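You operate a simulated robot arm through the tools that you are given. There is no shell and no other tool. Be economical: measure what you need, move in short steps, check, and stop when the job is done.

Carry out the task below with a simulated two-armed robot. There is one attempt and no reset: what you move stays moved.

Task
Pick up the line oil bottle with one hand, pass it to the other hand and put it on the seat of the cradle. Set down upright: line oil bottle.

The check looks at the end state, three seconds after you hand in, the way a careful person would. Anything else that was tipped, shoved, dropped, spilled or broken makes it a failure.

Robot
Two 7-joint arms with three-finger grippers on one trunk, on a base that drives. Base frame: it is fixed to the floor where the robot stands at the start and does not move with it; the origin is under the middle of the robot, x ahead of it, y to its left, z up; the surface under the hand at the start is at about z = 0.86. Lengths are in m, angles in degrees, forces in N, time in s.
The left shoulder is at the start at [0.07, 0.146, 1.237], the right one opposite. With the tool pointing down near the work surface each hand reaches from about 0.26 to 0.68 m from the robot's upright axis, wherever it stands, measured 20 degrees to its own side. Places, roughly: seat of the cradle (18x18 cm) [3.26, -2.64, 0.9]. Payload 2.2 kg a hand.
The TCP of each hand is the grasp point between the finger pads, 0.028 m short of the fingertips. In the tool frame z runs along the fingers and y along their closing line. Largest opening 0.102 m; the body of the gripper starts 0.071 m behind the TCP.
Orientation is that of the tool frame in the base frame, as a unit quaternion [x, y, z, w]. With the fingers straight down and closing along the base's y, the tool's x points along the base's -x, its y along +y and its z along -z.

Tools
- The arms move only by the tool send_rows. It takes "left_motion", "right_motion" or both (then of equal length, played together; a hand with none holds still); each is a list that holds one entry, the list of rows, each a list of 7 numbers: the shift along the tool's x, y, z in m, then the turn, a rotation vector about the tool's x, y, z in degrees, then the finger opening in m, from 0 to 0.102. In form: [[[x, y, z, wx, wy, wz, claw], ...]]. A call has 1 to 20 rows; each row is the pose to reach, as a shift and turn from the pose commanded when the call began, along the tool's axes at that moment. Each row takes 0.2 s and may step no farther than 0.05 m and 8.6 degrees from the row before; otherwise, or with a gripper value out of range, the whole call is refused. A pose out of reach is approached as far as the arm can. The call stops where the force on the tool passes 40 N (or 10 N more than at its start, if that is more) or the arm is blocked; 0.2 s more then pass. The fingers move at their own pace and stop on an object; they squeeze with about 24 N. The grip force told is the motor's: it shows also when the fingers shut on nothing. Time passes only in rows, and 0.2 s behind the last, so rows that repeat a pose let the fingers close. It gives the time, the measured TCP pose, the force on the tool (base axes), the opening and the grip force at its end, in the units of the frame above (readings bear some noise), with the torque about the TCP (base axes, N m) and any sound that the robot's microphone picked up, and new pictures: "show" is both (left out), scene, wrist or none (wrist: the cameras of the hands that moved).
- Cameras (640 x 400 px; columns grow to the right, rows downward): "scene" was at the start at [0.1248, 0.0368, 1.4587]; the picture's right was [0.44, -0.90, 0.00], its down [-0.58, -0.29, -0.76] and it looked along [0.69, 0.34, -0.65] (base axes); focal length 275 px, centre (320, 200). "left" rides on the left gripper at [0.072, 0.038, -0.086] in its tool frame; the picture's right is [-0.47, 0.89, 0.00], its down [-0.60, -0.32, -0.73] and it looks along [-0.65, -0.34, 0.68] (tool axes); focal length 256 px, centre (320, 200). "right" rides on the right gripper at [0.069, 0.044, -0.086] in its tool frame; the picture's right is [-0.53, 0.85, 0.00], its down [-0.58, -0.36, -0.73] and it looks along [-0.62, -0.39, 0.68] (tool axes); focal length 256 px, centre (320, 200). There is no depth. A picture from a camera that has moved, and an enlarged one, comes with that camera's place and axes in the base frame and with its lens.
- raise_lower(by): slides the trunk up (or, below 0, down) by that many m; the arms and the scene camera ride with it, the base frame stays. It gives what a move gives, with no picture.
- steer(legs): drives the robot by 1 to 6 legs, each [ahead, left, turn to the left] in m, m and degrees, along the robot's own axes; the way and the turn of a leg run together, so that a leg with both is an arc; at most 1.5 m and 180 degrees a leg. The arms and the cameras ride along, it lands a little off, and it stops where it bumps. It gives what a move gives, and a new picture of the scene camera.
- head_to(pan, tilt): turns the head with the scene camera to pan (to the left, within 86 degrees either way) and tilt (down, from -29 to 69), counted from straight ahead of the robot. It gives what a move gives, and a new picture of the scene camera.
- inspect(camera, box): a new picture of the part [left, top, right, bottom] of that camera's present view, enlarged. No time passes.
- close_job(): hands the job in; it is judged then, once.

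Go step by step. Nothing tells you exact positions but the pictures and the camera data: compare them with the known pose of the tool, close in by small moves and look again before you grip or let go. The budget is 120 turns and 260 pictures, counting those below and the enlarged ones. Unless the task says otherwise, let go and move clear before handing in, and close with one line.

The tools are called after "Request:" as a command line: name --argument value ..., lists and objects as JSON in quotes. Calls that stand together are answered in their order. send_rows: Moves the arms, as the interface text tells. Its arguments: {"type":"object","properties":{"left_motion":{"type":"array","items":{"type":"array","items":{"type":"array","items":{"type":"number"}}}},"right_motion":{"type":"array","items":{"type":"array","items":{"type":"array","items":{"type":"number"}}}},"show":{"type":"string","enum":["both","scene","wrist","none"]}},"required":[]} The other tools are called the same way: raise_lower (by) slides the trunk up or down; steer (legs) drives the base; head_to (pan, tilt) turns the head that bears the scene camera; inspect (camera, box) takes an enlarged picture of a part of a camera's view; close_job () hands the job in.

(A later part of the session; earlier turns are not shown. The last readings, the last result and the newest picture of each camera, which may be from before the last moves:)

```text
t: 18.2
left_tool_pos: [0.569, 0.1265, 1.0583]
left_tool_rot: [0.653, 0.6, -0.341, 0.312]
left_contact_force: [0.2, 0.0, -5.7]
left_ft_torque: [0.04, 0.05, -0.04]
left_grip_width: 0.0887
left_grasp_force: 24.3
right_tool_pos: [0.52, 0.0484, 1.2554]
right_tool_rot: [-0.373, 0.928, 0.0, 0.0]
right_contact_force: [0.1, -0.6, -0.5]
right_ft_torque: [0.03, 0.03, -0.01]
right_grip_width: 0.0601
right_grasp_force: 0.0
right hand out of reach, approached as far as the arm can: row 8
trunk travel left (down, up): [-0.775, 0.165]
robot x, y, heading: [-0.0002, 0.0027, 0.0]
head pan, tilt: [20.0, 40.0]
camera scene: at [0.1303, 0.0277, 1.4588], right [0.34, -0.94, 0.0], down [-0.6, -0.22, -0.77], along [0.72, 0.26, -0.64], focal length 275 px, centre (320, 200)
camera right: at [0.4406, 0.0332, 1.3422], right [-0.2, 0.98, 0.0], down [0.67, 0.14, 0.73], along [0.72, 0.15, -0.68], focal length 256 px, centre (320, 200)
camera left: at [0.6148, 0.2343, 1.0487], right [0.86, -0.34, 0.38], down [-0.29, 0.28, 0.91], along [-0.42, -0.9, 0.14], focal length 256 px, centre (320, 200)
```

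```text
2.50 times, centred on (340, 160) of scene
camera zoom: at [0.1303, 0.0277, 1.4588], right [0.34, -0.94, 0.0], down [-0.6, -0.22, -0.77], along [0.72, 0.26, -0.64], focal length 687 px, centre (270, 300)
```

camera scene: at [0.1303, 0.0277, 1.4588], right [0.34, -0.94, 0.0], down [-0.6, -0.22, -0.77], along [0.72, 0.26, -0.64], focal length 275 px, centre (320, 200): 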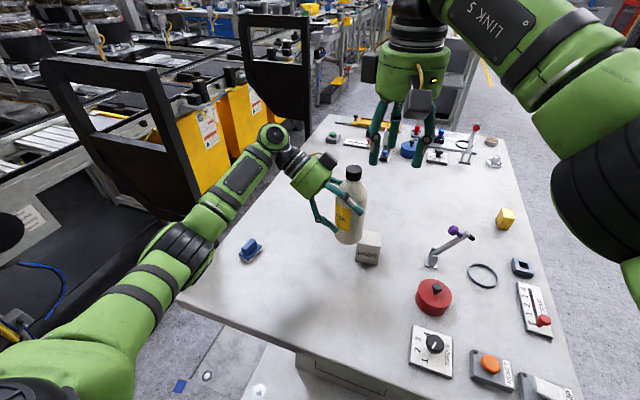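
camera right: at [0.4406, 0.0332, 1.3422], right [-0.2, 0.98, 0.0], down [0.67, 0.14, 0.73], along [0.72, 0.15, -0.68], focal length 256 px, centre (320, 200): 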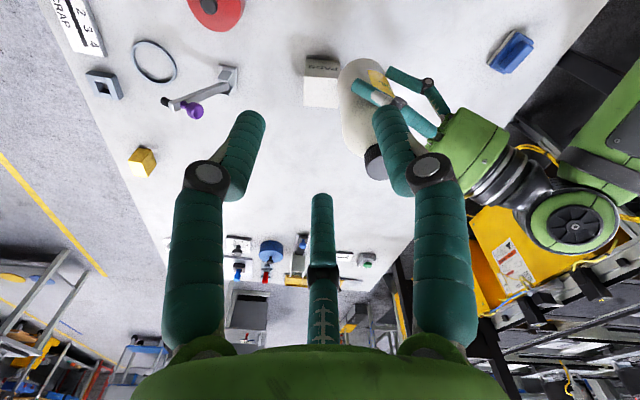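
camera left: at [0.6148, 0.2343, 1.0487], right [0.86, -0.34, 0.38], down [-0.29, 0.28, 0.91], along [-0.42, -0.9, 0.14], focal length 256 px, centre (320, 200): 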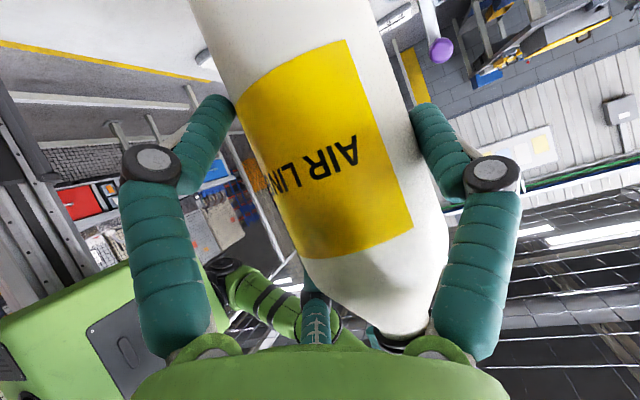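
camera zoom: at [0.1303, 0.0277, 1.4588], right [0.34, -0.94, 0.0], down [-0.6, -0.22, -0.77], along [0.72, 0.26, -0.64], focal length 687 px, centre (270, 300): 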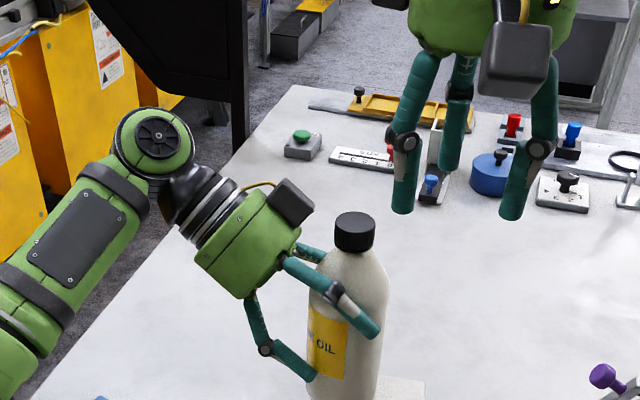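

At this height the right arm is at its reach limit. I'll bring the bottle closer to the robot and slightly lower.

Request:
send_rows --left_motion '[[[-0.005, -0.019, 0.0135, 0, 0, 0, 0.03], [-0.009, -0.038, 0.027, 0, 0, 0, 0.03], [-0.014, -0.057, 0.0406, 0, 0, 0, 0.03], [-0.018, -0.0755, 0.054, 0, 0, 0, 0.03], [-0.023, -0.0944, 0.0676, 0, 0, 0, 0.03], [-0.023, -0.0944, 0.0676, 0, 0, 0, 0.03]]]'

Request:
inspect --camera "scene" --box '[260, 80, 500, 240]'

Request:
inspect --camera "right" --box '[220, 40, 500, 240]'

```text
t: 19.6
left_tool_pos: [0.4681, 0.0655, 1.0379]
left_tool_rot: [0.653, 0.6, -0.34, 0.312]
left_contact_force: [0.0, 0.3, -5.4]
left_ft_torque: [0.05, 0.04, 0.03]
left_grip_width: 0.0886
left_grasp_force: 24.0
right_tool_pos: [0.5199, 0.0506, 1.2561]
right_tool_rot: [-0.372, 0.928, -0.001, 0.0]
right_contact_force: [-0.6, -0.2, -0.5]
right_ft_torque: [-0.01, -0.02, 0.01]
right_grip_width: 0.0598
right_grasp_force: 0.0
trunk travel left (down, up): [-0.775, 0.165]
robot x, y, heading: [0.0022, 0.0006, -0.1]
head pan, tilt: [20.0, 40.0]
camera scene: at [0.1296, 0.0285, 1.4589], right [0.34, -0.94, 0.0], down [-0.6, -0.22, -0.77], along [0.72, 0.26, -0.64], focal length 275 px, centre (320, 200)
camera left: at [0.5148, 0.1745, 1.029], right [0.86, -0.34, 0.38], down [-0.29, 0.28, 0.91], along [-0.42, -0.9, 0.14], focal length 256 px, centre (320, 200)
```

scene: 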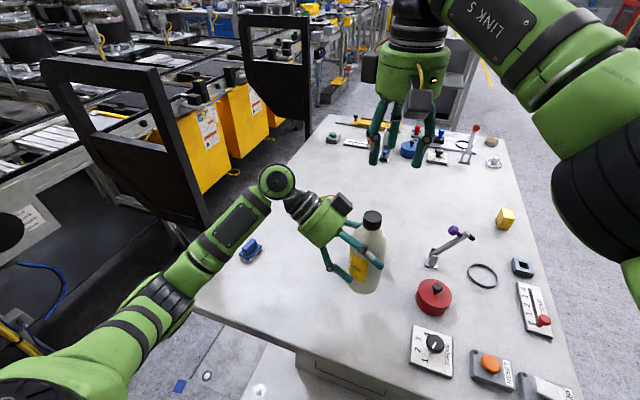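
left: 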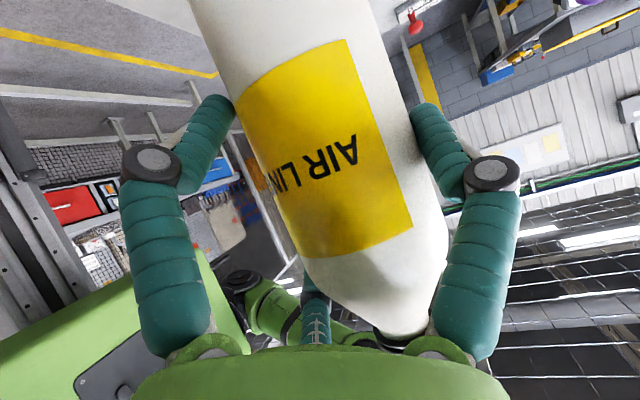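

```text
2.50 times, centred on (380, 160) of scene
camera zoom: at [0.1296, 0.0285, 1.4589], right [0.34, -0.94, 0.0], down [-0.6, -0.22, -0.77], along [0.72, 0.26, -0.64], focal length 687 px, centre (170, 300)
```

zoom: 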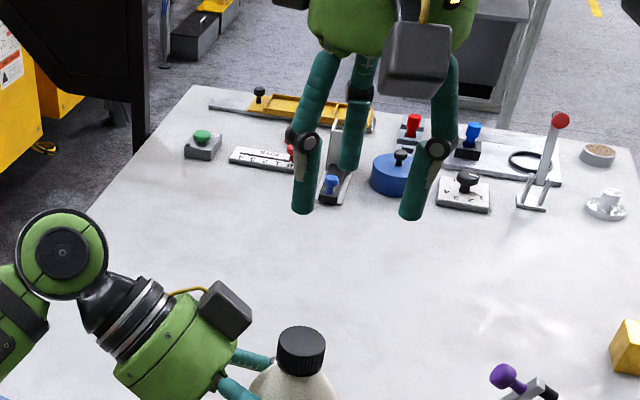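

```text
2.00 times, centred on (360, 140) of right
camera zoom: at [0.4399, 0.0339, 1.3425], right [-0.2, 0.98, 0.0], down [0.67, 0.13, 0.73], along [0.72, 0.14, -0.68], focal length 512 px, centre (240, 320)
```

zoom: 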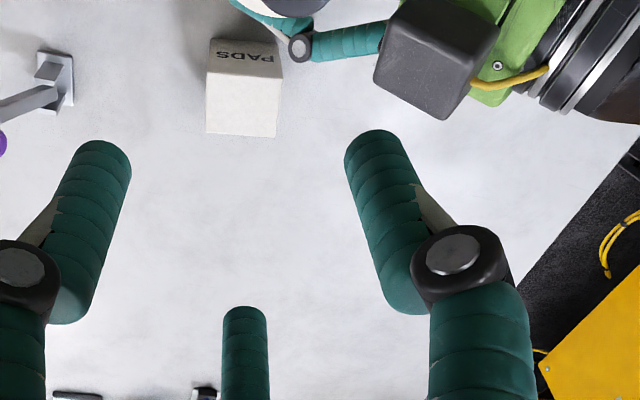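

The cap top is at about (0.482, 0.059, 1.137). I'll hover the right hand directly above it.

Request:
send_rows --right_motion '[[[0.011, 0.016, 0.0, 0, 0, 0, 0.07], [0.0218, 0.0322, 0.02, 0, 0, 0, 0.07], [0.0218, 0.0322, 0.045, 0, 0, 0, 0.07], [0.0218, 0.0322, 0.06, 0, 0, 0, 0.07], [0.0218, 0.0322, 0.06, 0, 0, 0, 0.07]]]'

Request:
inspect --camera "scene" --box '[290, 120, 450, 220]'

Request:
inspect --camera "right" --box '[220, 40, 500, 240]'

```text
t: 20.9
left_tool_pos: [0.4687, 0.0659, 1.0403]
left_tool_rot: [0.654, 0.599, -0.341, 0.312]
left_contact_force: [0.2, 0.5, -4.7]
left_ft_torque: [0.03, 0.02, -0.03]
left_grip_width: 0.0885
left_grasp_force: 24.1
right_tool_pos: [0.4797, 0.0567, 1.1938]
right_tool_rot: [-0.383, 0.924, 0.0, 0.0]
right_contact_force: [0.1, -0.1, -0.3]
right_ft_torque: [-0.01, 0.05, 0.0]
right_grip_width: 0.0698
right_grasp_force: 0.2
trunk travel left (down, up): [-0.775, 0.165]
robot x, y, heading: [0.0039, 0.0026, 0.1]
head pan, tilt: [20.0, 40.0]
camera scene: at [0.129, 0.0285, 1.4589], right [0.34, -0.94, 0.0], down [-0.6, -0.22, -0.77], along [0.72, 0.26, -0.64], focal length 275 px, centre (320, 200)
camera right: at [0.4012, 0.0398, 1.282], right [-0.22, 0.98, 0.0], down [0.67, 0.15, 0.73], along [0.71, 0.16, -0.68], focal length 256 px, centre (320, 200)
```

scene: 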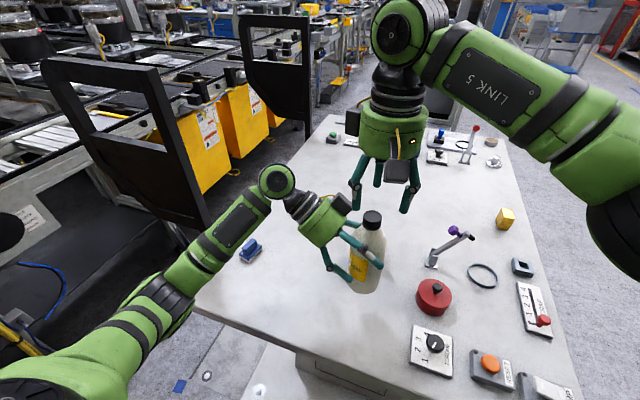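
right: 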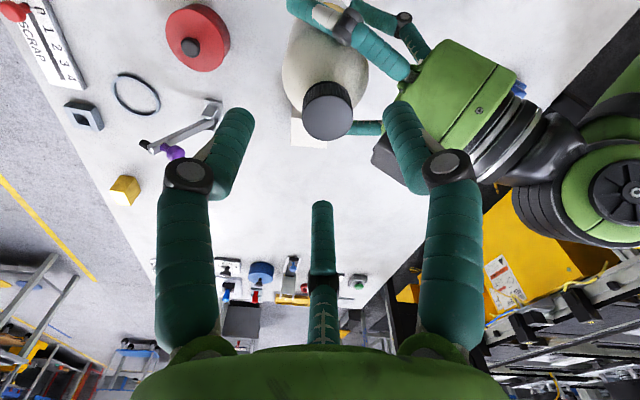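

```text
4.00 times, centred on (370, 170) of scene
camera zoom: at [0.129, 0.0285, 1.4589], right [0.34, -0.94, 0.0], down [-0.6, -0.22, -0.77], along [0.72, 0.26, -0.64], focal length 1100 px, centre (120, 320)
```

zoom: 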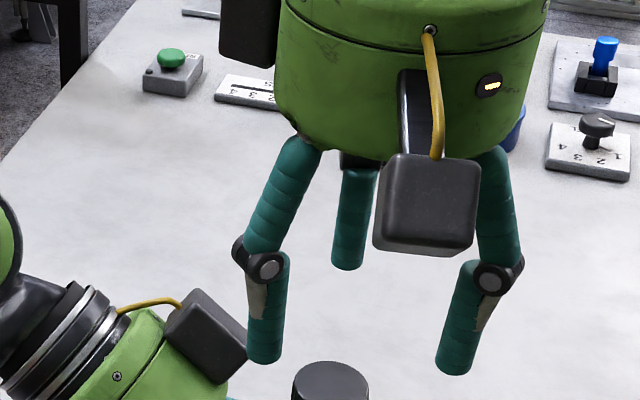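

```text
2.00 times, centred on (360, 140) of right
camera zoom: at [0.4012, 0.0398, 1.282], right [-0.22, 0.98, 0.0], down [0.67, 0.15, 0.73], along [0.71, 0.16, -0.68], focal length 512 px, centre (240, 320)
```

zoom: 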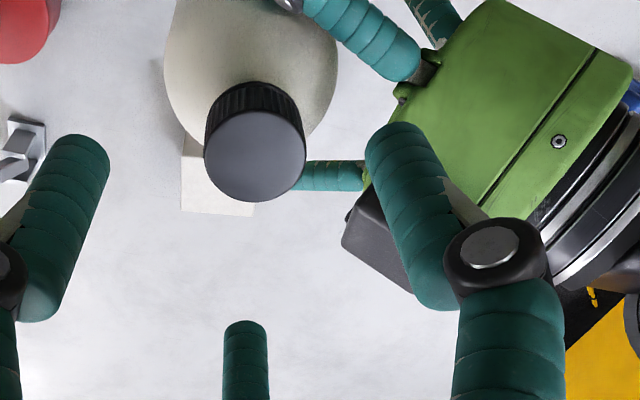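

Both cameras put the cap at (0.479, 0.061, 1.14). I'll centre on it and narrow the fingers to 48 mm so they clear the left palm.

Request:
send_rows --right_motion '[[[-0.003, 0.0032, 0.0, 0, 0, 0, 0.05], [-0.003, 0.0032, 0.012, 0, 0, 0, 0.05], [-0.003, 0.0032, 0.02, 0, 0, 0, 0.05], [-0.003, 0.0032, 0.02, 0, 0, 0, 0.05]]]'

Request:
inspect --camera "scene" --box '[310, 170, 438, 250]'

Request:
inspect --camera "right" --box '[220, 40, 500, 240]'

```text
t: 21.9
left_tool_pos: [0.468, 0.0654, 1.0391]
left_tool_rot: [0.654, 0.599, -0.34, 0.312]
left_contact_force: [0.1, 0.4, -4.9]
left_ft_torque: [0.02, 0.08, 0.01]
left_grip_width: 0.0885
left_grasp_force: 24.3
right_tool_pos: [0.4793, 0.0607, 1.1764]
right_tool_rot: [-0.382, 0.924, 0.001, 0.0]
right_contact_force: [-0.3, -0.2, 0.3]
right_ft_torque: [0.0, 0.04, 0.02]
right_grip_width: 0.0502
right_grasp_force: 0.1
trunk travel left (down, up): [-0.775, 0.165]
robot x, y, heading: [-0.0033, 0.0021, 0.1]
head pan, tilt: [20.0, 40.0]
camera scene: at [0.129, 0.0287, 1.4589], right [0.34, -0.94, 0.0], down [-0.6, -0.22, -0.77], along [0.72, 0.26, -0.64], focal length 275 px, centre (320, 200)
camera right: at [0.4012, 0.0445, 1.2622], right [-0.22, 0.98, 0.0], down [0.67, 0.15, 0.73], along [0.71, 0.16, -0.68], focal length 256 px, centre (320, 200)
```

scene: 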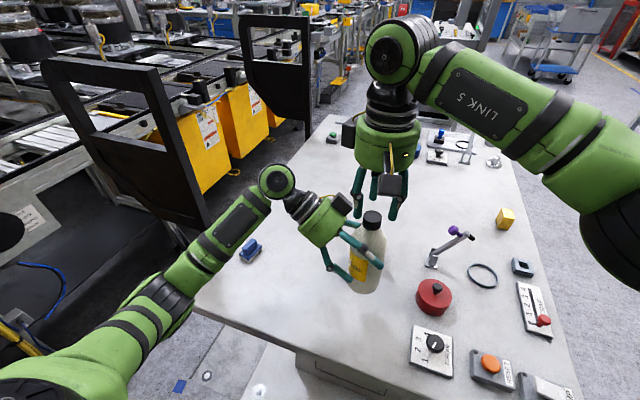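
right: 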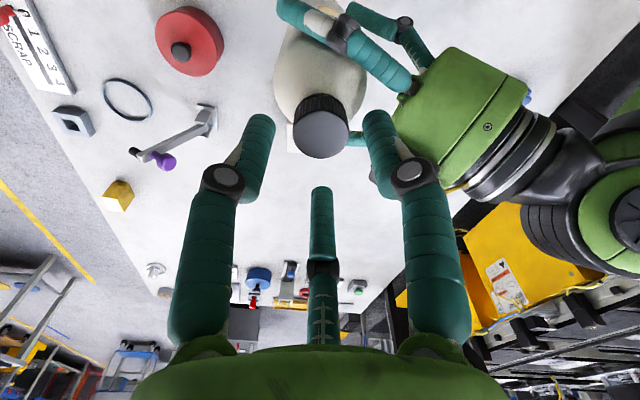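

```text
5.00 times, centred on (374, 210) of scene
camera zoom: at [0.129, 0.0287, 1.4589], right [0.34, -0.94, 0.0], down [-0.6, -0.22, -0.77], along [0.72, 0.26, -0.64], focal length 1375 px, centre (50, 150)
```

zoom: 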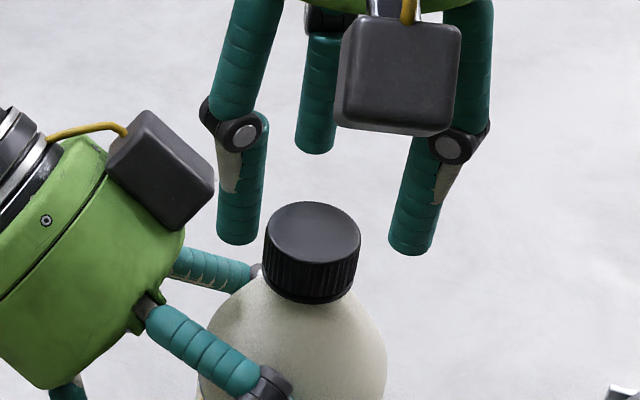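

```text
2.00 times, centred on (360, 140) of right
camera zoom: at [0.4012, 0.0445, 1.2622], right [-0.22, 0.98, 0.0], down [0.67, 0.15, 0.73], along [0.71, 0.16, -0.68], focal length 512 px, centre (240, 320)
```

zoom: 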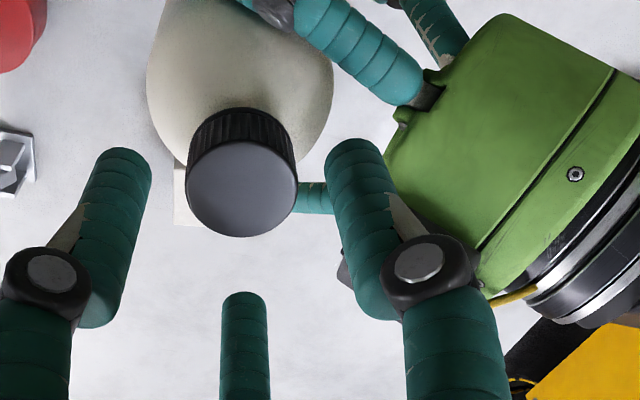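

The fingers are centred over the cap, and the tips are about 8 mm above the cap top. I'll narrow slightly and descend partway.

Request:
send_rows --right_motion '[[[-0.001, 0.001, 0.0, 0, 0, 0, 0.044], [-0.001, 0.001, 0.005, 0, 0, 0, 0.044], [-0.001, 0.001, 0.011, 0, 0, 0, 0.044], [-0.001, 0.001, 0.017, 0, 0, 0, 0.044], [-0.001, 0.001, 0.02, 0, 0, 0, 0.044]]]'

Request:
inspect --camera "scene" --box '[310, 170, 438, 250]'

Request:
inspect --camera "right" --box '[220, 40, 500, 240]'

```text
t: 23.1
left_tool_pos: [0.4688, 0.0648, 1.0385]
left_tool_rot: [0.654, 0.599, -0.34, 0.312]
left_contact_force: [-0.5, 0.3, -3.9]
left_ft_torque: [0.01, 0.06, -0.01]
left_grip_width: 0.0886
left_grasp_force: 24.1
right_tool_pos: [0.4804, 0.0627, 1.1558]
right_tool_rot: [-0.383, 0.924, -0.001, 0.001]
right_contact_force: [0.6, 0.7, -0.6]
right_ft_torque: [-0.02, 0.01, 0.03]
right_grip_width: 0.0437
right_grasp_force: 0.1
trunk travel left (down, up): [-0.775, 0.165]
robot x, y, heading: [-0.0014, -0.0006, -0.2]
head pan, tilt: [20.0, 40.0]
camera scene: at [0.1292, 0.0284, 1.4589], right [0.34, -0.94, 0.0], down [-0.6, -0.22, -0.77], along [0.72, 0.26, -0.64], focal length 275 px, centre (320, 200)
camera right: at [0.4011, 0.0455, 1.2425], right [-0.22, 0.98, 0.0], down [0.67, 0.15, 0.73], along [0.71, 0.16, -0.68], focal length 256 px, centre (320, 200)
```

scene: 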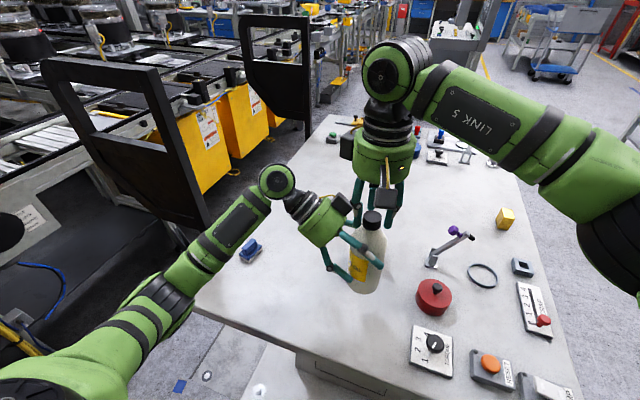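
right: 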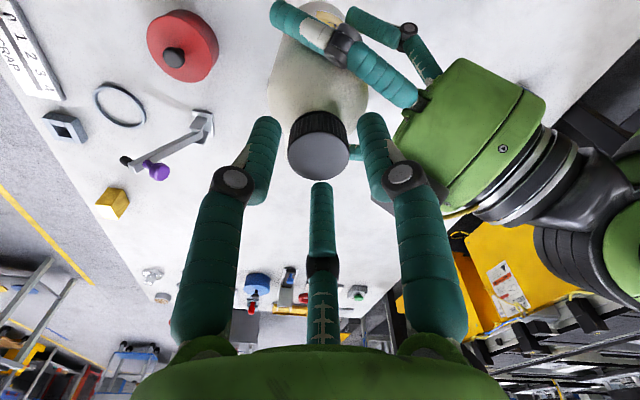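

```text
5.00 times, centred on (374, 210) of scene
camera zoom: at [0.1292, 0.0284, 1.4589], right [0.34, -0.94, 0.0], down [-0.6, -0.22, -0.77], along [0.72, 0.26, -0.64], focal length 1375 px, centre (50, 150)
```

zoom: 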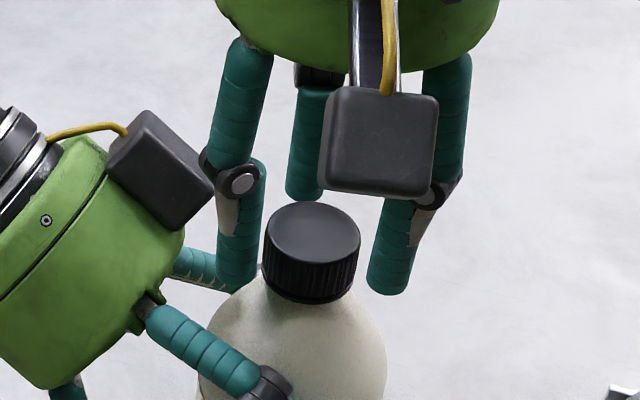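

```text
2.00 times, centred on (360, 140) of right
camera zoom: at [0.4011, 0.0455, 1.2425], right [-0.22, 0.98, 0.0], down [0.67, 0.15, 0.73], along [0.71, 0.16, -0.68], focal length 512 px, centre (240, 320)
```

zoom: 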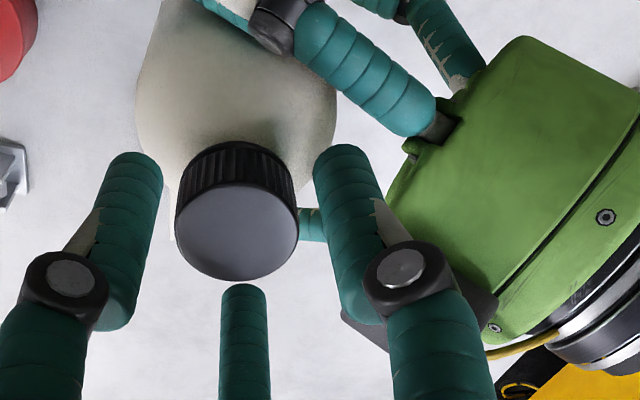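

The tips now straddle the cap evenly with no contact. I'll descend 10 mm more and close on the cap.

Request:
send_rows --right_motion '[[[0, 0, 0.005, 0, 0, 0, 0.044], [0, 0, 0.01, 0, 0, 0, 0.044], [0, 0, 0.01, 0, 0, 0, 0.038], [0, 0, 0.01, 0, 0, 0, 0.034], [0, 0, 0.01, 0, 0, 0, 0.03], [0, 0, 0.01, 0, 0, 0, 0.02], [0, 0, 0.01, 0, 0, 0, 0.01], [0, 0, 0.01, 0, 0, 0, 0.01]]]'

Request:
inspect --camera "scene" --box '[310, 170, 438, 250]'

Request:
inspect --camera "right" --box '[220, 40, 500, 240]'

```text
t: 24.9
left_tool_pos: [0.4695, 0.0672, 1.0386]
left_tool_rot: [0.654, 0.599, -0.34, 0.312]
left_contact_force: [8.3, 5.3, -4.6]
left_ft_torque: [-0.16, 0.61, 0.22]
left_grip_width: 0.0885
left_grasp_force: 24.5
right_tool_pos: [0.4803, 0.0609, 1.1462]
right_tool_rot: [-0.383, 0.924, 0.0, -0.002]
right_contact_force: [-8.8, -6.0, -0.6]
right_ft_torque: [-0.47, 0.32, -0.12]
right_grip_width: 0.031
right_grasp_force: 23.7
trunk travel left (down, up): [-0.775, 0.165]
robot x, y, heading: [0.0002, -0.001, -0.1]
head pan, tilt: [20.0, 40.0]
camera scene: at [0.1293, 0.0285, 1.4589], right [0.34, -0.94, 0.0], down [-0.6, -0.22, -0.77], along [0.72, 0.26, -0.64], focal length 275 px, centre (320, 200)
camera right: at [0.4009, 0.0454, 1.2321], right [-0.22, 0.98, 0.0], down [0.67, 0.15, 0.73], along [0.71, 0.16, -0.68], focal length 256 px, centre (320, 200)
```

scene: 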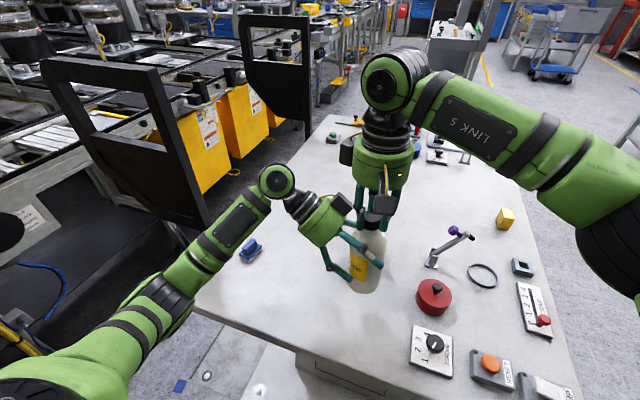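
right: 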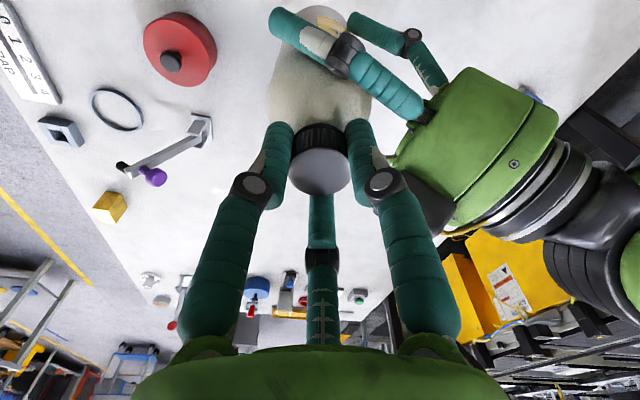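

```text
5.00 times, centred on (374, 210) of scene
camera zoom: at [0.1293, 0.0285, 1.4589], right [0.34, -0.94, 0.0], down [-0.6, -0.22, -0.77], along [0.72, 0.26, -0.64], focal length 1375 px, centre (50, 150)
```

zoom: 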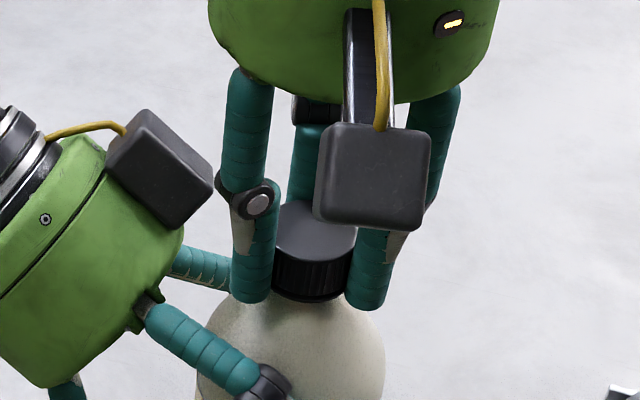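

```text
2.00 times, centred on (360, 140) of right
camera zoom: at [0.4009, 0.0454, 1.2321], right [-0.22, 0.98, 0.0], down [0.67, 0.15, 0.73], along [0.71, 0.16, -0.68], focal length 512 px, centre (240, 320)
```

zoom: 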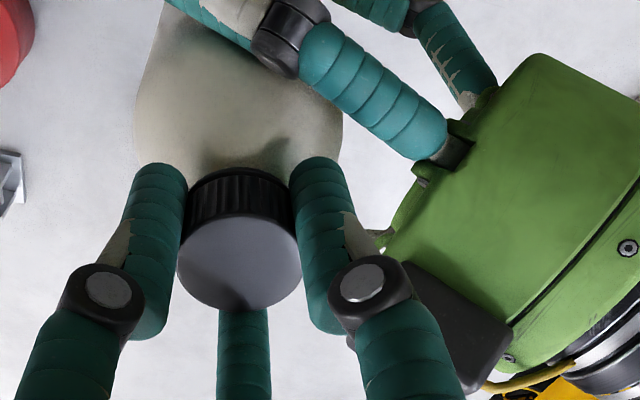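

The right hand has the cap at 0.031 m and 23.7 N, with about 10 N of sideways preload. I'll relieve that with a 2 mm shift before the left hand opens.

Request:
send_rows --right_motion '[[[0.001, 0.0002, 0, 0, 0, 0, 0.01], [0.002, 0.0004, 0, 0, 0, 0, 0.01], [0.002, 0.0004, 0, 0, 0, 0, 0.01]]]' --show "none"

```text
t: 25.6
left_tool_pos: [0.4675, 0.0671, 1.0385]
left_tool_rot: [0.654, 0.598, -0.341, 0.312]
left_contact_force: [2.5, 3.2, -2.8]
left_ft_torque: [0.08, 0.02, 0.14]
left_grip_width: 0.0884
left_grasp_force: 24.0
right_tool_pos: [0.478, 0.062, 1.1455]
right_tool_rot: [-0.382, 0.924, 0.0, 0.001]
right_contact_force: [-3.5, -2.3, -0.7]
right_ft_torque: [-0.34, 0.33, -0.13]
right_grip_width: 0.0309
right_grasp_force: 23.6
trunk travel left (down, up): [-0.775, 0.165]
robot x, y, heading: [0.0029, -0.0, 0.0]
head pan, tilt: [20.0, 40.0]
```

The preload has dropped to about 4 N. Now I'll open the left hand and draw it straight back along +y.

Request:
send_rows --left_motion '[[[0, 0, 0, 0, 0, 0, 0.093], [0, 0, 0, 0, 0, 0, 0.1], [0, 0, 0, 0, 0, 0, 0.102], [0, 0, 0, 0, 0, 0, 0.102], [0.011, -0.002, -0.016, 0, 0, 0, 0.102], [0.023, -0.0035, -0.033, 0, 0, 0, 0.102]]]'

Request:
inspect --camera "scene" --box '[290, 170, 450, 300]'

```text
t: 27.1
left_tool_pos: [0.4683, 0.1084, 1.0396]
left_tool_rot: [0.654, 0.599, -0.341, 0.312]
left_contact_force: [-0.1, 0.5, -0.2]
left_ft_torque: [0.02, -0.02, -0.01]
left_grip_width: 0.1021
left_grasp_force: 0.1
right_tool_pos: [0.4778, 0.0619, 1.1461]
right_tool_rot: [-0.383, 0.924, 0.0, 0.0]
right_contact_force: [-0.4, 0.7, -0.3]
right_ft_torque: [-0.02, 0.04, 0.01]
right_grip_width: 0.031
right_grasp_force: 23.5
trunk travel left (down, up): [-0.775, 0.165]
robot x, y, heading: [0.0006, -0.0005, -0.1]
head pan, tilt: [20.0, 40.0]
camera scene: at [0.129, 0.0295, 1.4589], right [0.34, -0.94, 0.0], down [-0.6, -0.22, -0.77], along [0.72, 0.26, -0.64], focal length 275 px, centre (320, 200)
camera left: at [0.5146, 0.2161, 1.0296], right [0.86, -0.34, 0.38], down [-0.29, 0.28, 0.91], along [-0.42, -0.9, 0.14], focal length 256 px, centre (320, 200)
```

scene: 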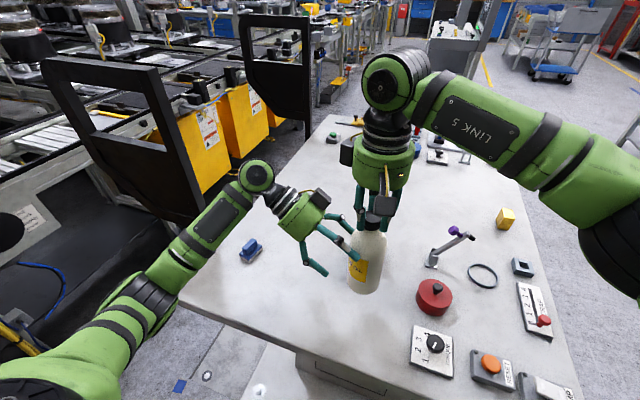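
left: 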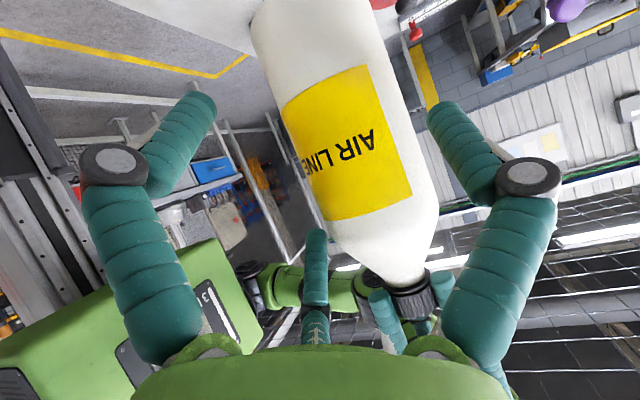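

```text
3.08 times, centred on (370, 235) of scene
camera zoom: at [0.129, 0.0295, 1.4589], right [0.34, -0.94, 0.0], down [-0.6, -0.22, -0.77], along [0.72, 0.26, -0.64], focal length 846 px, centre (166, 92)
```

zoom: 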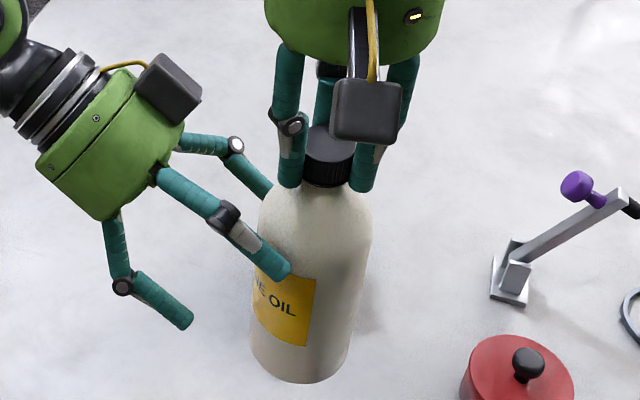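

The bottle hangs straight from the right hand. I'll retract the left hand fully and lift the bottle a little to verify the load.

Request:
send_rows --left_motion '[[[0.02, -0.003, -0.028, 0, 0, 0, 0.102], [0.04, -0.006, -0.057, 0, 0, 0, 0.102], [0.06, -0.009, -0.086, 0, 0, 0, 0.102], [0.08, -0.012, -0.114, 0, 0, 0, 0.102], [0.08, -0.012, -0.114, 0, 0, 0, 0.102]]]' --right_motion '[[[0, 0, 0, 0, 0, 0, 0.01], [0, 0, -0.01, 0, 0, 0, 0.01], [0, 0, -0.02, 0, 0, 0, 0.01], [0, 0, -0.03, 0, 0, 0, 0.01], [0, 0, -0.03, 0, 0, 0, 0.01]]]'

```text
t: 28.2
left_tool_pos: [0.4686, 0.2455, 1.0401]
left_tool_rot: [0.654, 0.598, -0.341, 0.312]
left_contact_force: [-0.4, 0.0, -0.2]
left_ft_torque: [-0.01, -0.02, 0.01]
left_grip_width: 0.1022
left_grasp_force: 0.0
right_tool_pos: [0.4784, 0.0609, 1.1754]
right_tool_rot: [-0.383, 0.924, 0.001, 0.0]
right_contact_force: [-0.4, 0.1, -4.9]
right_ft_torque: [0.03, -0.03, -0.04]
right_grip_width: 0.0306
right_grasp_force: 24.3
trunk travel left (down, up): [-0.775, 0.165]
robot x, y, heading: [0.0002, -0.0002, -0.0]
head pan, tilt: [20.0, 40.0]
camera scene: at [0.1294, 0.028, 1.4589], right [0.34, -0.94, 0.0], down [-0.6, -0.22, -0.77], along [0.72, 0.26, -0.64], focal length 275 px, centre (320, 200)
camera right: at [0.3997, 0.0443, 1.2623], right [-0.22, 0.98, 0.0], down [0.67, 0.15, 0.73], along [0.71, 0.16, -0.68], focal length 256 px, centre (320, 200)
camera left: at [0.515, 0.3546, 1.0299], right [0.86, -0.34, 0.38], down [-0.29, 0.28, 0.91], along [-0.42, -0.9, 0.14], focal length 256 px, centre (320, 200)
```

scene: 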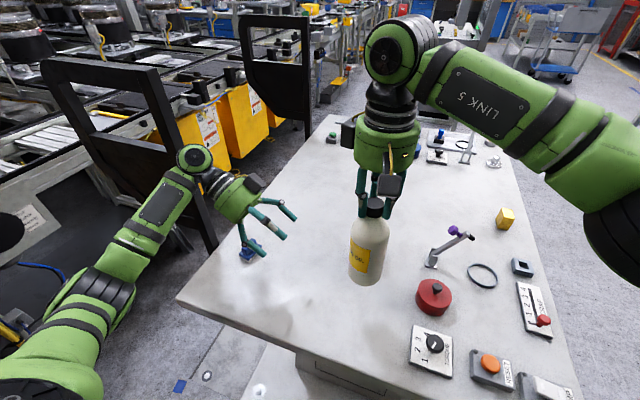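
right: 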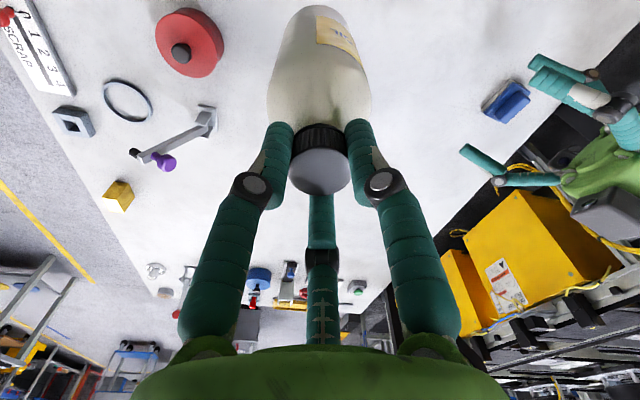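
left: 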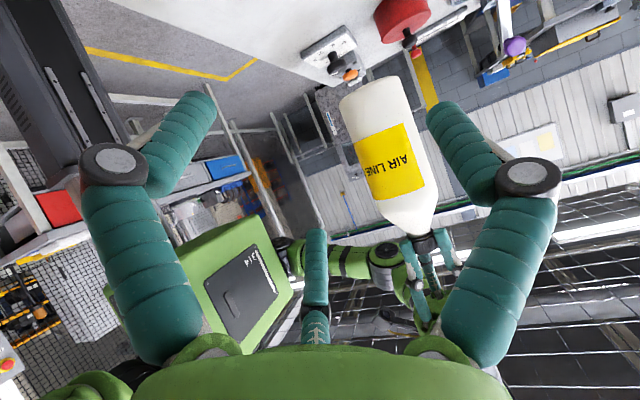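

The right hand now carries the full 4.9 N. I'll pull both hands into a compact driving pose and then look around.

Request:
send_rows --left_motion '[[[-0.013, 0, -0.009, 0, 0, 0, 0.06], [-0.026, 0, -0.019, 0, 0, 0, 0.06], [-0.04, 0, -0.028, 0, 0, 0, 0.06], [-0.053, 0, -0.037, 0, 0, 0, 0.06], [-0.066, 0, -0.047, 0, 0, 0, 0.06], [-0.08, 0, -0.056, 0, 0, 0, 0.06], [-0.093, 0, -0.066, 0, 0, 0, 0.06], [-0.106, 0, -0.075, 0, 0, 0, 0.06], [-0.106, 0, -0.075, 0, 0, 0, 0.06]]]' --right_motion '[[[0.012, -0.007, -0.01, 0, 0, 2, 0.01], [0.036, -0.021, -0.02, 0, 0, 8, 0.01], [0.063, -0.036, -0.03, 0, 0, 14, 0.01], [0.09, -0.052, -0.035, 0, 0, 20, 0.01], [0.117, -0.068, -0.04, 0, 0, 26, 0.01], [0.144, -0.083, -0.045, 0, 0, 33, 0.01], [0.17, -0.098, -0.045, 0, 0, 39, 0.01], [0.189, -0.109, -0.045, 0, 0, 44, 0.01], [0.189, -0.109, -0.045, 0, 0, 44, 0.01]]]'

Request:
head_to --pan -60 --tilt 30

Request:
head_to --pan -40 --tilt 15

```text
t: 30.2
left_tool_pos: [0.4686, 0.2483, 1.1687]
left_tool_rot: [0.654, 0.598, -0.342, 0.312]
left_contact_force: [0.7, 0.7, 0.2]
left_ft_torque: [-0.01, 0.01, -0.01]
left_grip_width: 0.0601
left_grasp_force: 0.0
right_tool_pos: [0.4225, -0.1488, 1.2207]
right_tool_rot: [-0.008, 1.0, 0.0, -0.001]
right_contact_force: [0.1, 0.8, -4.6]
right_ft_torque: [0.03, 0.02, 0.01]
right_grip_width: 0.0308
right_grasp_force: 24.2
trunk travel left (down, up): [-0.775, 0.165]
robot x, y, heading: [-0.0006, 0.0008, -0.0]
head pan, tilt: [20.0, 40.0]
camera scene: at [0.1294, 0.0291, 1.4589], right [0.34, -0.94, 0.0], down [-0.6, -0.22, -0.77], along [0.72, 0.26, -0.64], focal length 275 px, centre (320, 200)
camera right: at [0.353, -0.1054, 1.3075], right [0.52, 0.85, 0.0], down [0.58, -0.35, 0.73], along [0.62, -0.38, -0.68], focal length 256 px, centre (320, 200)
camera left: at [0.5148, 0.3559, 1.1591], right [0.86, -0.34, 0.38], down [-0.29, 0.28, 0.91], along [-0.42, -0.9, 0.14], focal length 256 px, centre (320, 200)
```

scene: 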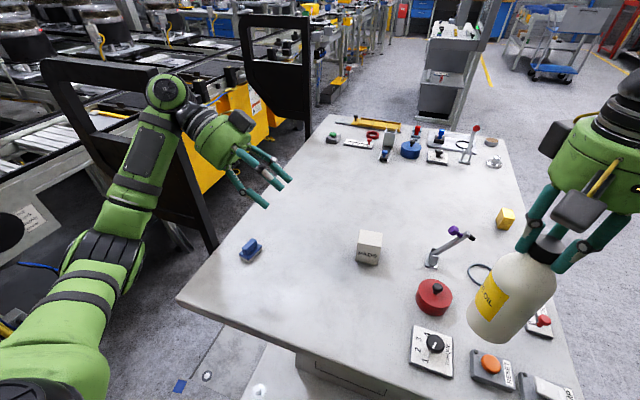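
right: 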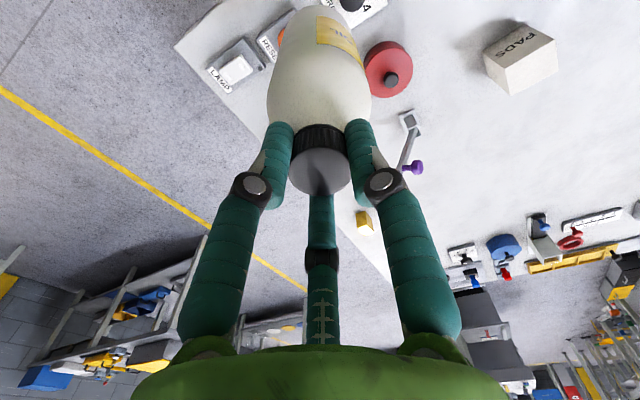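
left: 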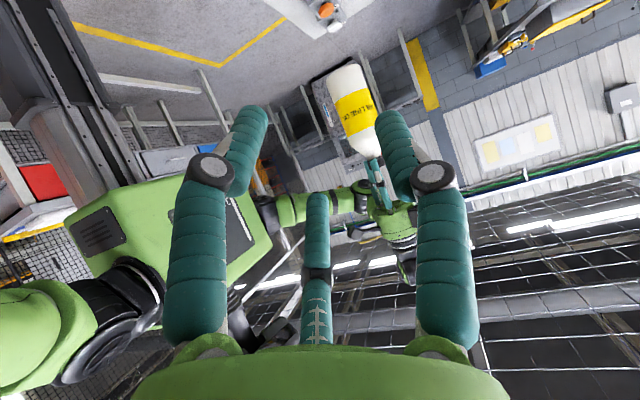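

```text
t: 31.8
left_tool_pos: [0.4679, 0.2472, 1.169]
left_tool_rot: [0.654, 0.6, -0.34, 0.312]
left_contact_force: [-0.1, 0.2, 0.2]
left_ft_torque: [0.02, -0.01, 0.01]
left_grip_width: 0.0598
left_grasp_force: 0.1
right_tool_pos: [0.4217, -0.1508, 1.2203]
right_tool_rot: [-0.009, 1.0, 0.0, 0.0]
right_contact_force: [0.0, 0.3, -5.0]
right_ft_torque: [0.02, -0.01, 0.02]
right_grip_width: 0.0311
right_grasp_force: 24.0
trunk travel left (down, up): [-0.775, 0.165]
robot x, y, heading: [-0.0001, 0.0007, -0.2]
head pan, tilt: [-60.0, 30.0]
camera scene: at [0.0946, -0.0793, 1.4743], right [-0.87, -0.5, 0.0], down [-0.25, 0.43, -0.87], along [0.43, -0.75, -0.5], focal length 275 px, centre (320, 200)
```

scene: 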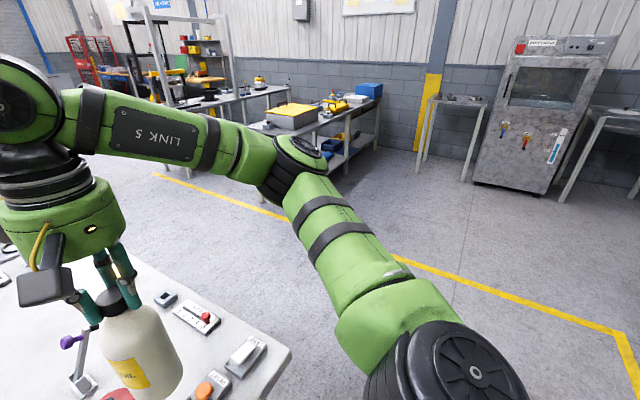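

```text
t: 32.6
left_tool_pos: [0.4677, 0.2475, 1.169]
left_tool_rot: [0.654, 0.6, -0.34, 0.312]
left_contact_force: [0.7, 0.4, -0.6]
left_ft_torque: [-0.02, 0.0, 0.0]
left_grip_width: 0.06
left_grasp_force: 0.0
right_tool_pos: [0.4212, -0.1493, 1.2207]
right_tool_rot: [-0.009, 1.0, 0.0, 0.001]
right_contact_force: [0.1, -0.2, -4.7]
right_ft_torque: [-0.03, 0.0, 0.04]
right_grip_width: 0.0309
right_grasp_force: 24.3
trunk travel left (down, up): [-0.775, 0.165]
robot x, y, heading: [-0.0037, -0.0001, 0.3]
head pan, tilt: [-40.0, 15.0]
camera scene: at [0.1208, -0.061, 1.4984], right [-0.64, -0.77, 0.0], down [-0.2, 0.17, -0.97], along [0.74, -0.62, -0.26], focal length 275 px, centre (320, 200)
```

scene: 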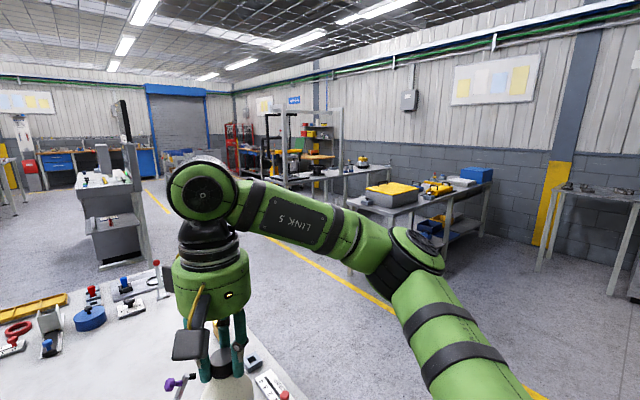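

The bottle is secure. The destination bench is ahead to the right, past a bench with a yellow case. I'll back off, strafe right into the aisle, drive forward and survey.

Request:
steer --legs '[[-0.12, 0, 0], [0, -1.05, 0], [1.2, 0, 0]]'

Request:
head_to --pan -45 --tilt 18

```text
t: 44.6
left_tool_pos: [1.5537, -0.7878, 1.1692]
left_tool_rot: [0.651, 0.602, -0.339, 0.314]
left_contact_force: [1.0, 0.1, -0.3]
left_ft_torque: [-0.03, -0.02, 0.01]
left_grip_width: 0.0597
left_grasp_force: 0.2
right_tool_pos: [1.5119, -1.186, 1.2213]
right_tool_rot: [-0.013, 1.0, 0.0, 0.0]
right_contact_force: [-0.8, 1.0, -5.9]
right_ft_torque: [0.01, -0.03, -0.02]
right_grip_width: 0.0305
right_grasp_force: 23.6
trunk travel left (down, up): [-0.775, 0.165]
robot x, y, heading: [1.0912, -1.0444, 0.5]
head pan, tilt: [-40.0, 15.0]
camera scene: at [1.2095, -1.0993, 1.4985], right [-0.64, -0.77, 0.0], down [-0.2, 0.16, -0.97], along [0.75, -0.61, -0.26], focal length 275 px, centre (320, 200)
```

scene: 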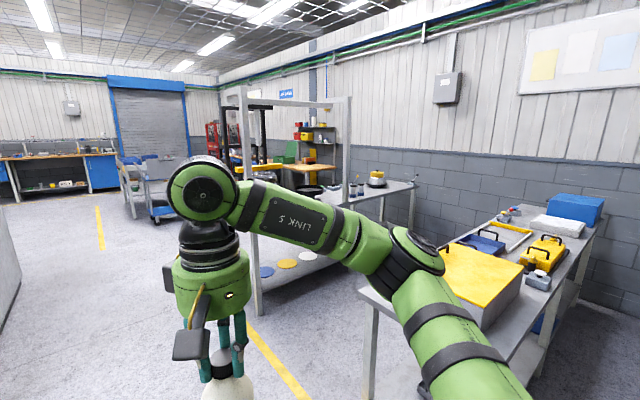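

```text
t: 45.2
left_tool_pos: [1.5547, -0.7874, 1.168]
left_tool_rot: [0.649, 0.604, -0.338, 0.316]
left_contact_force: [0.0, -0.4, 0.2]
left_ft_torque: [-0.01, 0.03, -0.02]
left_grip_width: 0.0601
left_grasp_force: 0.0
right_tool_pos: [1.5133, -1.1832, 1.2207]
right_tool_rot: [-0.013, 1.0, 0.001, -0.001]
right_contact_force: [0.5, 0.0, -4.4]
right_ft_torque: [0.0, 0.02, 0.0]
right_grip_width: 0.0309
right_grasp_force: 23.3
trunk travel left (down, up): [-0.775, 0.165]
robot x, y, heading: [1.0914, -1.0371, 0.7]
head pan, tilt: [-45.0, 18.0]
camera scene: at [1.2047, -1.1053, 1.4936], right [-0.7, -0.71, 0.0], down [-0.22, 0.22, -0.95], along [0.68, -0.67, -0.31], focal length 275 px, centre (320, 200)
```

scene: 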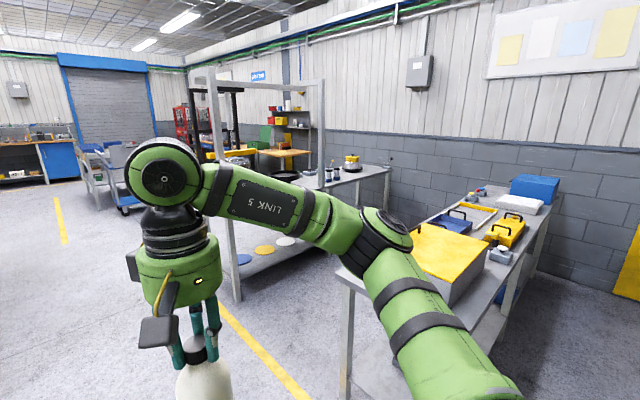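

Bench geometry from this survey: top at z ≈ 0.78, front edge at x ≈ 3.05, frame posts near y = -1.96 and y ≈ -3.05, and a press left of the cradle. I'll tuck the left arm so it stays clear of the press.

Request:
send_rows --left_motion '[[[0.001, -0.013, -0.0055, -3.48, 3.19, -6.68, 0.06], [0.002, -0.027, -0.011, -6.95, 6.38, -13.4, 0.06], [0.003, -0.04, -0.0166, -10.4, 9.58, -20.05, 0.06], [0.004, -0.0535, -0.022, -13.9, 12.77, -26.7, 0.06], [0.005, -0.067, -0.0277, -17.4, 15.96, -33.4, 0.06], [0.006, -0.08, -0.033, -20.9, 19.15, -40.1, 0.06], [0.0075, -0.0937, -0.0388, -24.3, 22.3, -46.8, 0.06], [0.0086, -0.107, -0.044, -27.8, 25.5, -53.5, 0.06], [0.0097, -0.12, -0.05, -31.3, 28.7, -60.2, 0.06], [0.011, -0.134, -0.055, -34.8, 31.9, -66.8, 0.06], [0.012, -0.147, -0.061, -38.2, 35.1, -73.5, 0.06], [0.013, -0.16, -0.0665, -41.7, 38.3, -80.2, 0.06], [0.014, -0.174, -0.072, -45.2, 41.5, -86.9, 0.06]]]' --show "scene"

Request:
head_to --pan -25 --tilt 30

Request:
head_to --pan -75 --tilt 45

```text
t: 48.0
left_tool_pos: [1.3857, -0.7075, 1.1982]
left_tool_rot: [-0.006, 1.0, -0.001, -0.001]
left_contact_force: [-0.4, 0.0, 2.7]
left_ft_torque: [-0.03, -0.07, -0.02]
left_grip_width: 0.0603
left_grasp_force: 0.1
right_tool_pos: [1.5121, -1.1841, 1.2215]
right_tool_rot: [-0.014, 1.0, 0.0, 0.0]
right_contact_force: [-0.1, 0.6, -4.5]
right_ft_torque: [-0.01, 0.03, -0.03]
right_grip_width: 0.0308
right_grasp_force: 24.2
trunk travel left (down, up): [-0.775, 0.165]
robot x, y, heading: [1.0882, -1.04, 0.5]
head pan, tilt: [-45.0, 18.0]
camera scene: at [1.206, -1.105, 1.4936], right [-0.7, -0.71, 0.0], down [-0.22, 0.22, -0.95], along [0.68, -0.67, -0.31], focal length 275 px, centre (320, 200)
```

scene: 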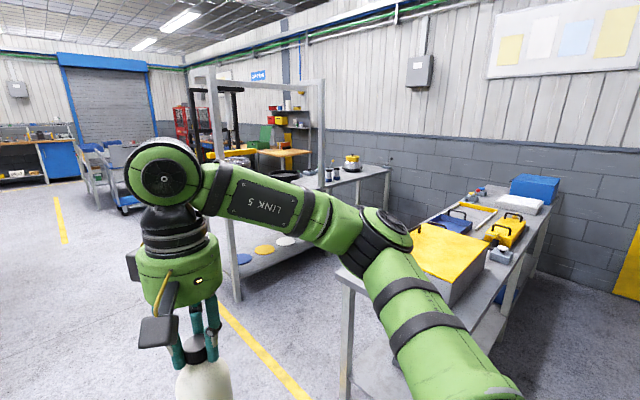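

```text
t: 48.9
left_tool_pos: [1.3853, -0.7076, 1.1971]
left_tool_rot: [-0.005, 1.0, 0.0, -0.005]
left_contact_force: [-0.5, 1.2, 0.1]
left_ft_torque: [-0.03, 0.0, 0.02]
left_grip_width: 0.0602
left_grasp_force: 0.1
right_tool_pos: [1.5118, -1.1847, 1.2211]
right_tool_rot: [-0.014, 1.0, 0.0, 0.0]
right_contact_force: [0.0, -0.1, -5.0]
right_ft_torque: [-0.01, -0.04, 0.01]
right_grip_width: 0.0311
right_grasp_force: 23.7
trunk travel left (down, up): [-0.775, 0.165]
robot x, y, heading: [1.09, -1.04, 0.9]
head pan, tilt: [-25.0, 30.0]
camera scene: at [1.2201, -1.0776, 1.4743], right [-0.41, -0.91, 0.0], down [-0.46, 0.21, -0.87], along [0.79, -0.36, -0.5], focal length 275 px, centre (320, 200)
```

scene: 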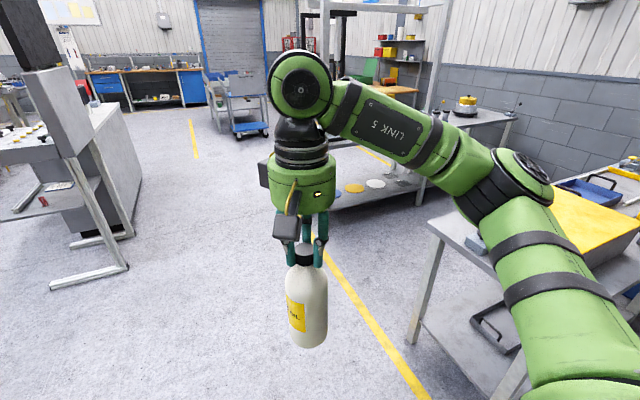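

```text
t: 50.0
left_tool_pos: [1.3856, -0.7068, 1.1957]
left_tool_rot: [-0.004, 1.0, -0.001, -0.005]
left_contact_force: [0.1, 1.3, 0.9]
left_ft_torque: [-0.01, -0.03, 0.0]
left_grip_width: 0.0598
left_grasp_force: 0.1
right_tool_pos: [1.5122, -1.1849, 1.2197]
right_tool_rot: [-0.014, 1.0, 0.0, 0.001]
right_contact_force: [-0.1, 0.5, -4.2]
right_ft_torque: [0.0, 0.01, -0.03]
right_grip_width: 0.0307
right_grasp_force: 23.8
trunk travel left (down, up): [-0.775, 0.165]
robot x, y, heading: [1.0868, -1.04, 0.4]
head pan, tilt: [-75.0, 45.0]
camera scene: at [1.16, -1.1183, 1.4517], right [-0.96, -0.27, 0.0], down [-0.19, 0.68, -0.71], along [0.19, -0.68, -0.71], focal length 275 px, centre (320, 200)
```

scene: 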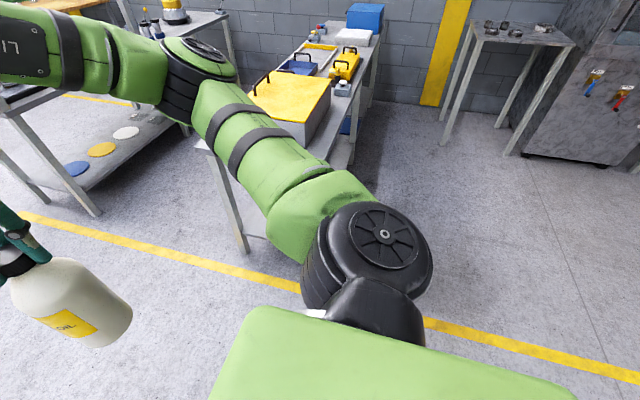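

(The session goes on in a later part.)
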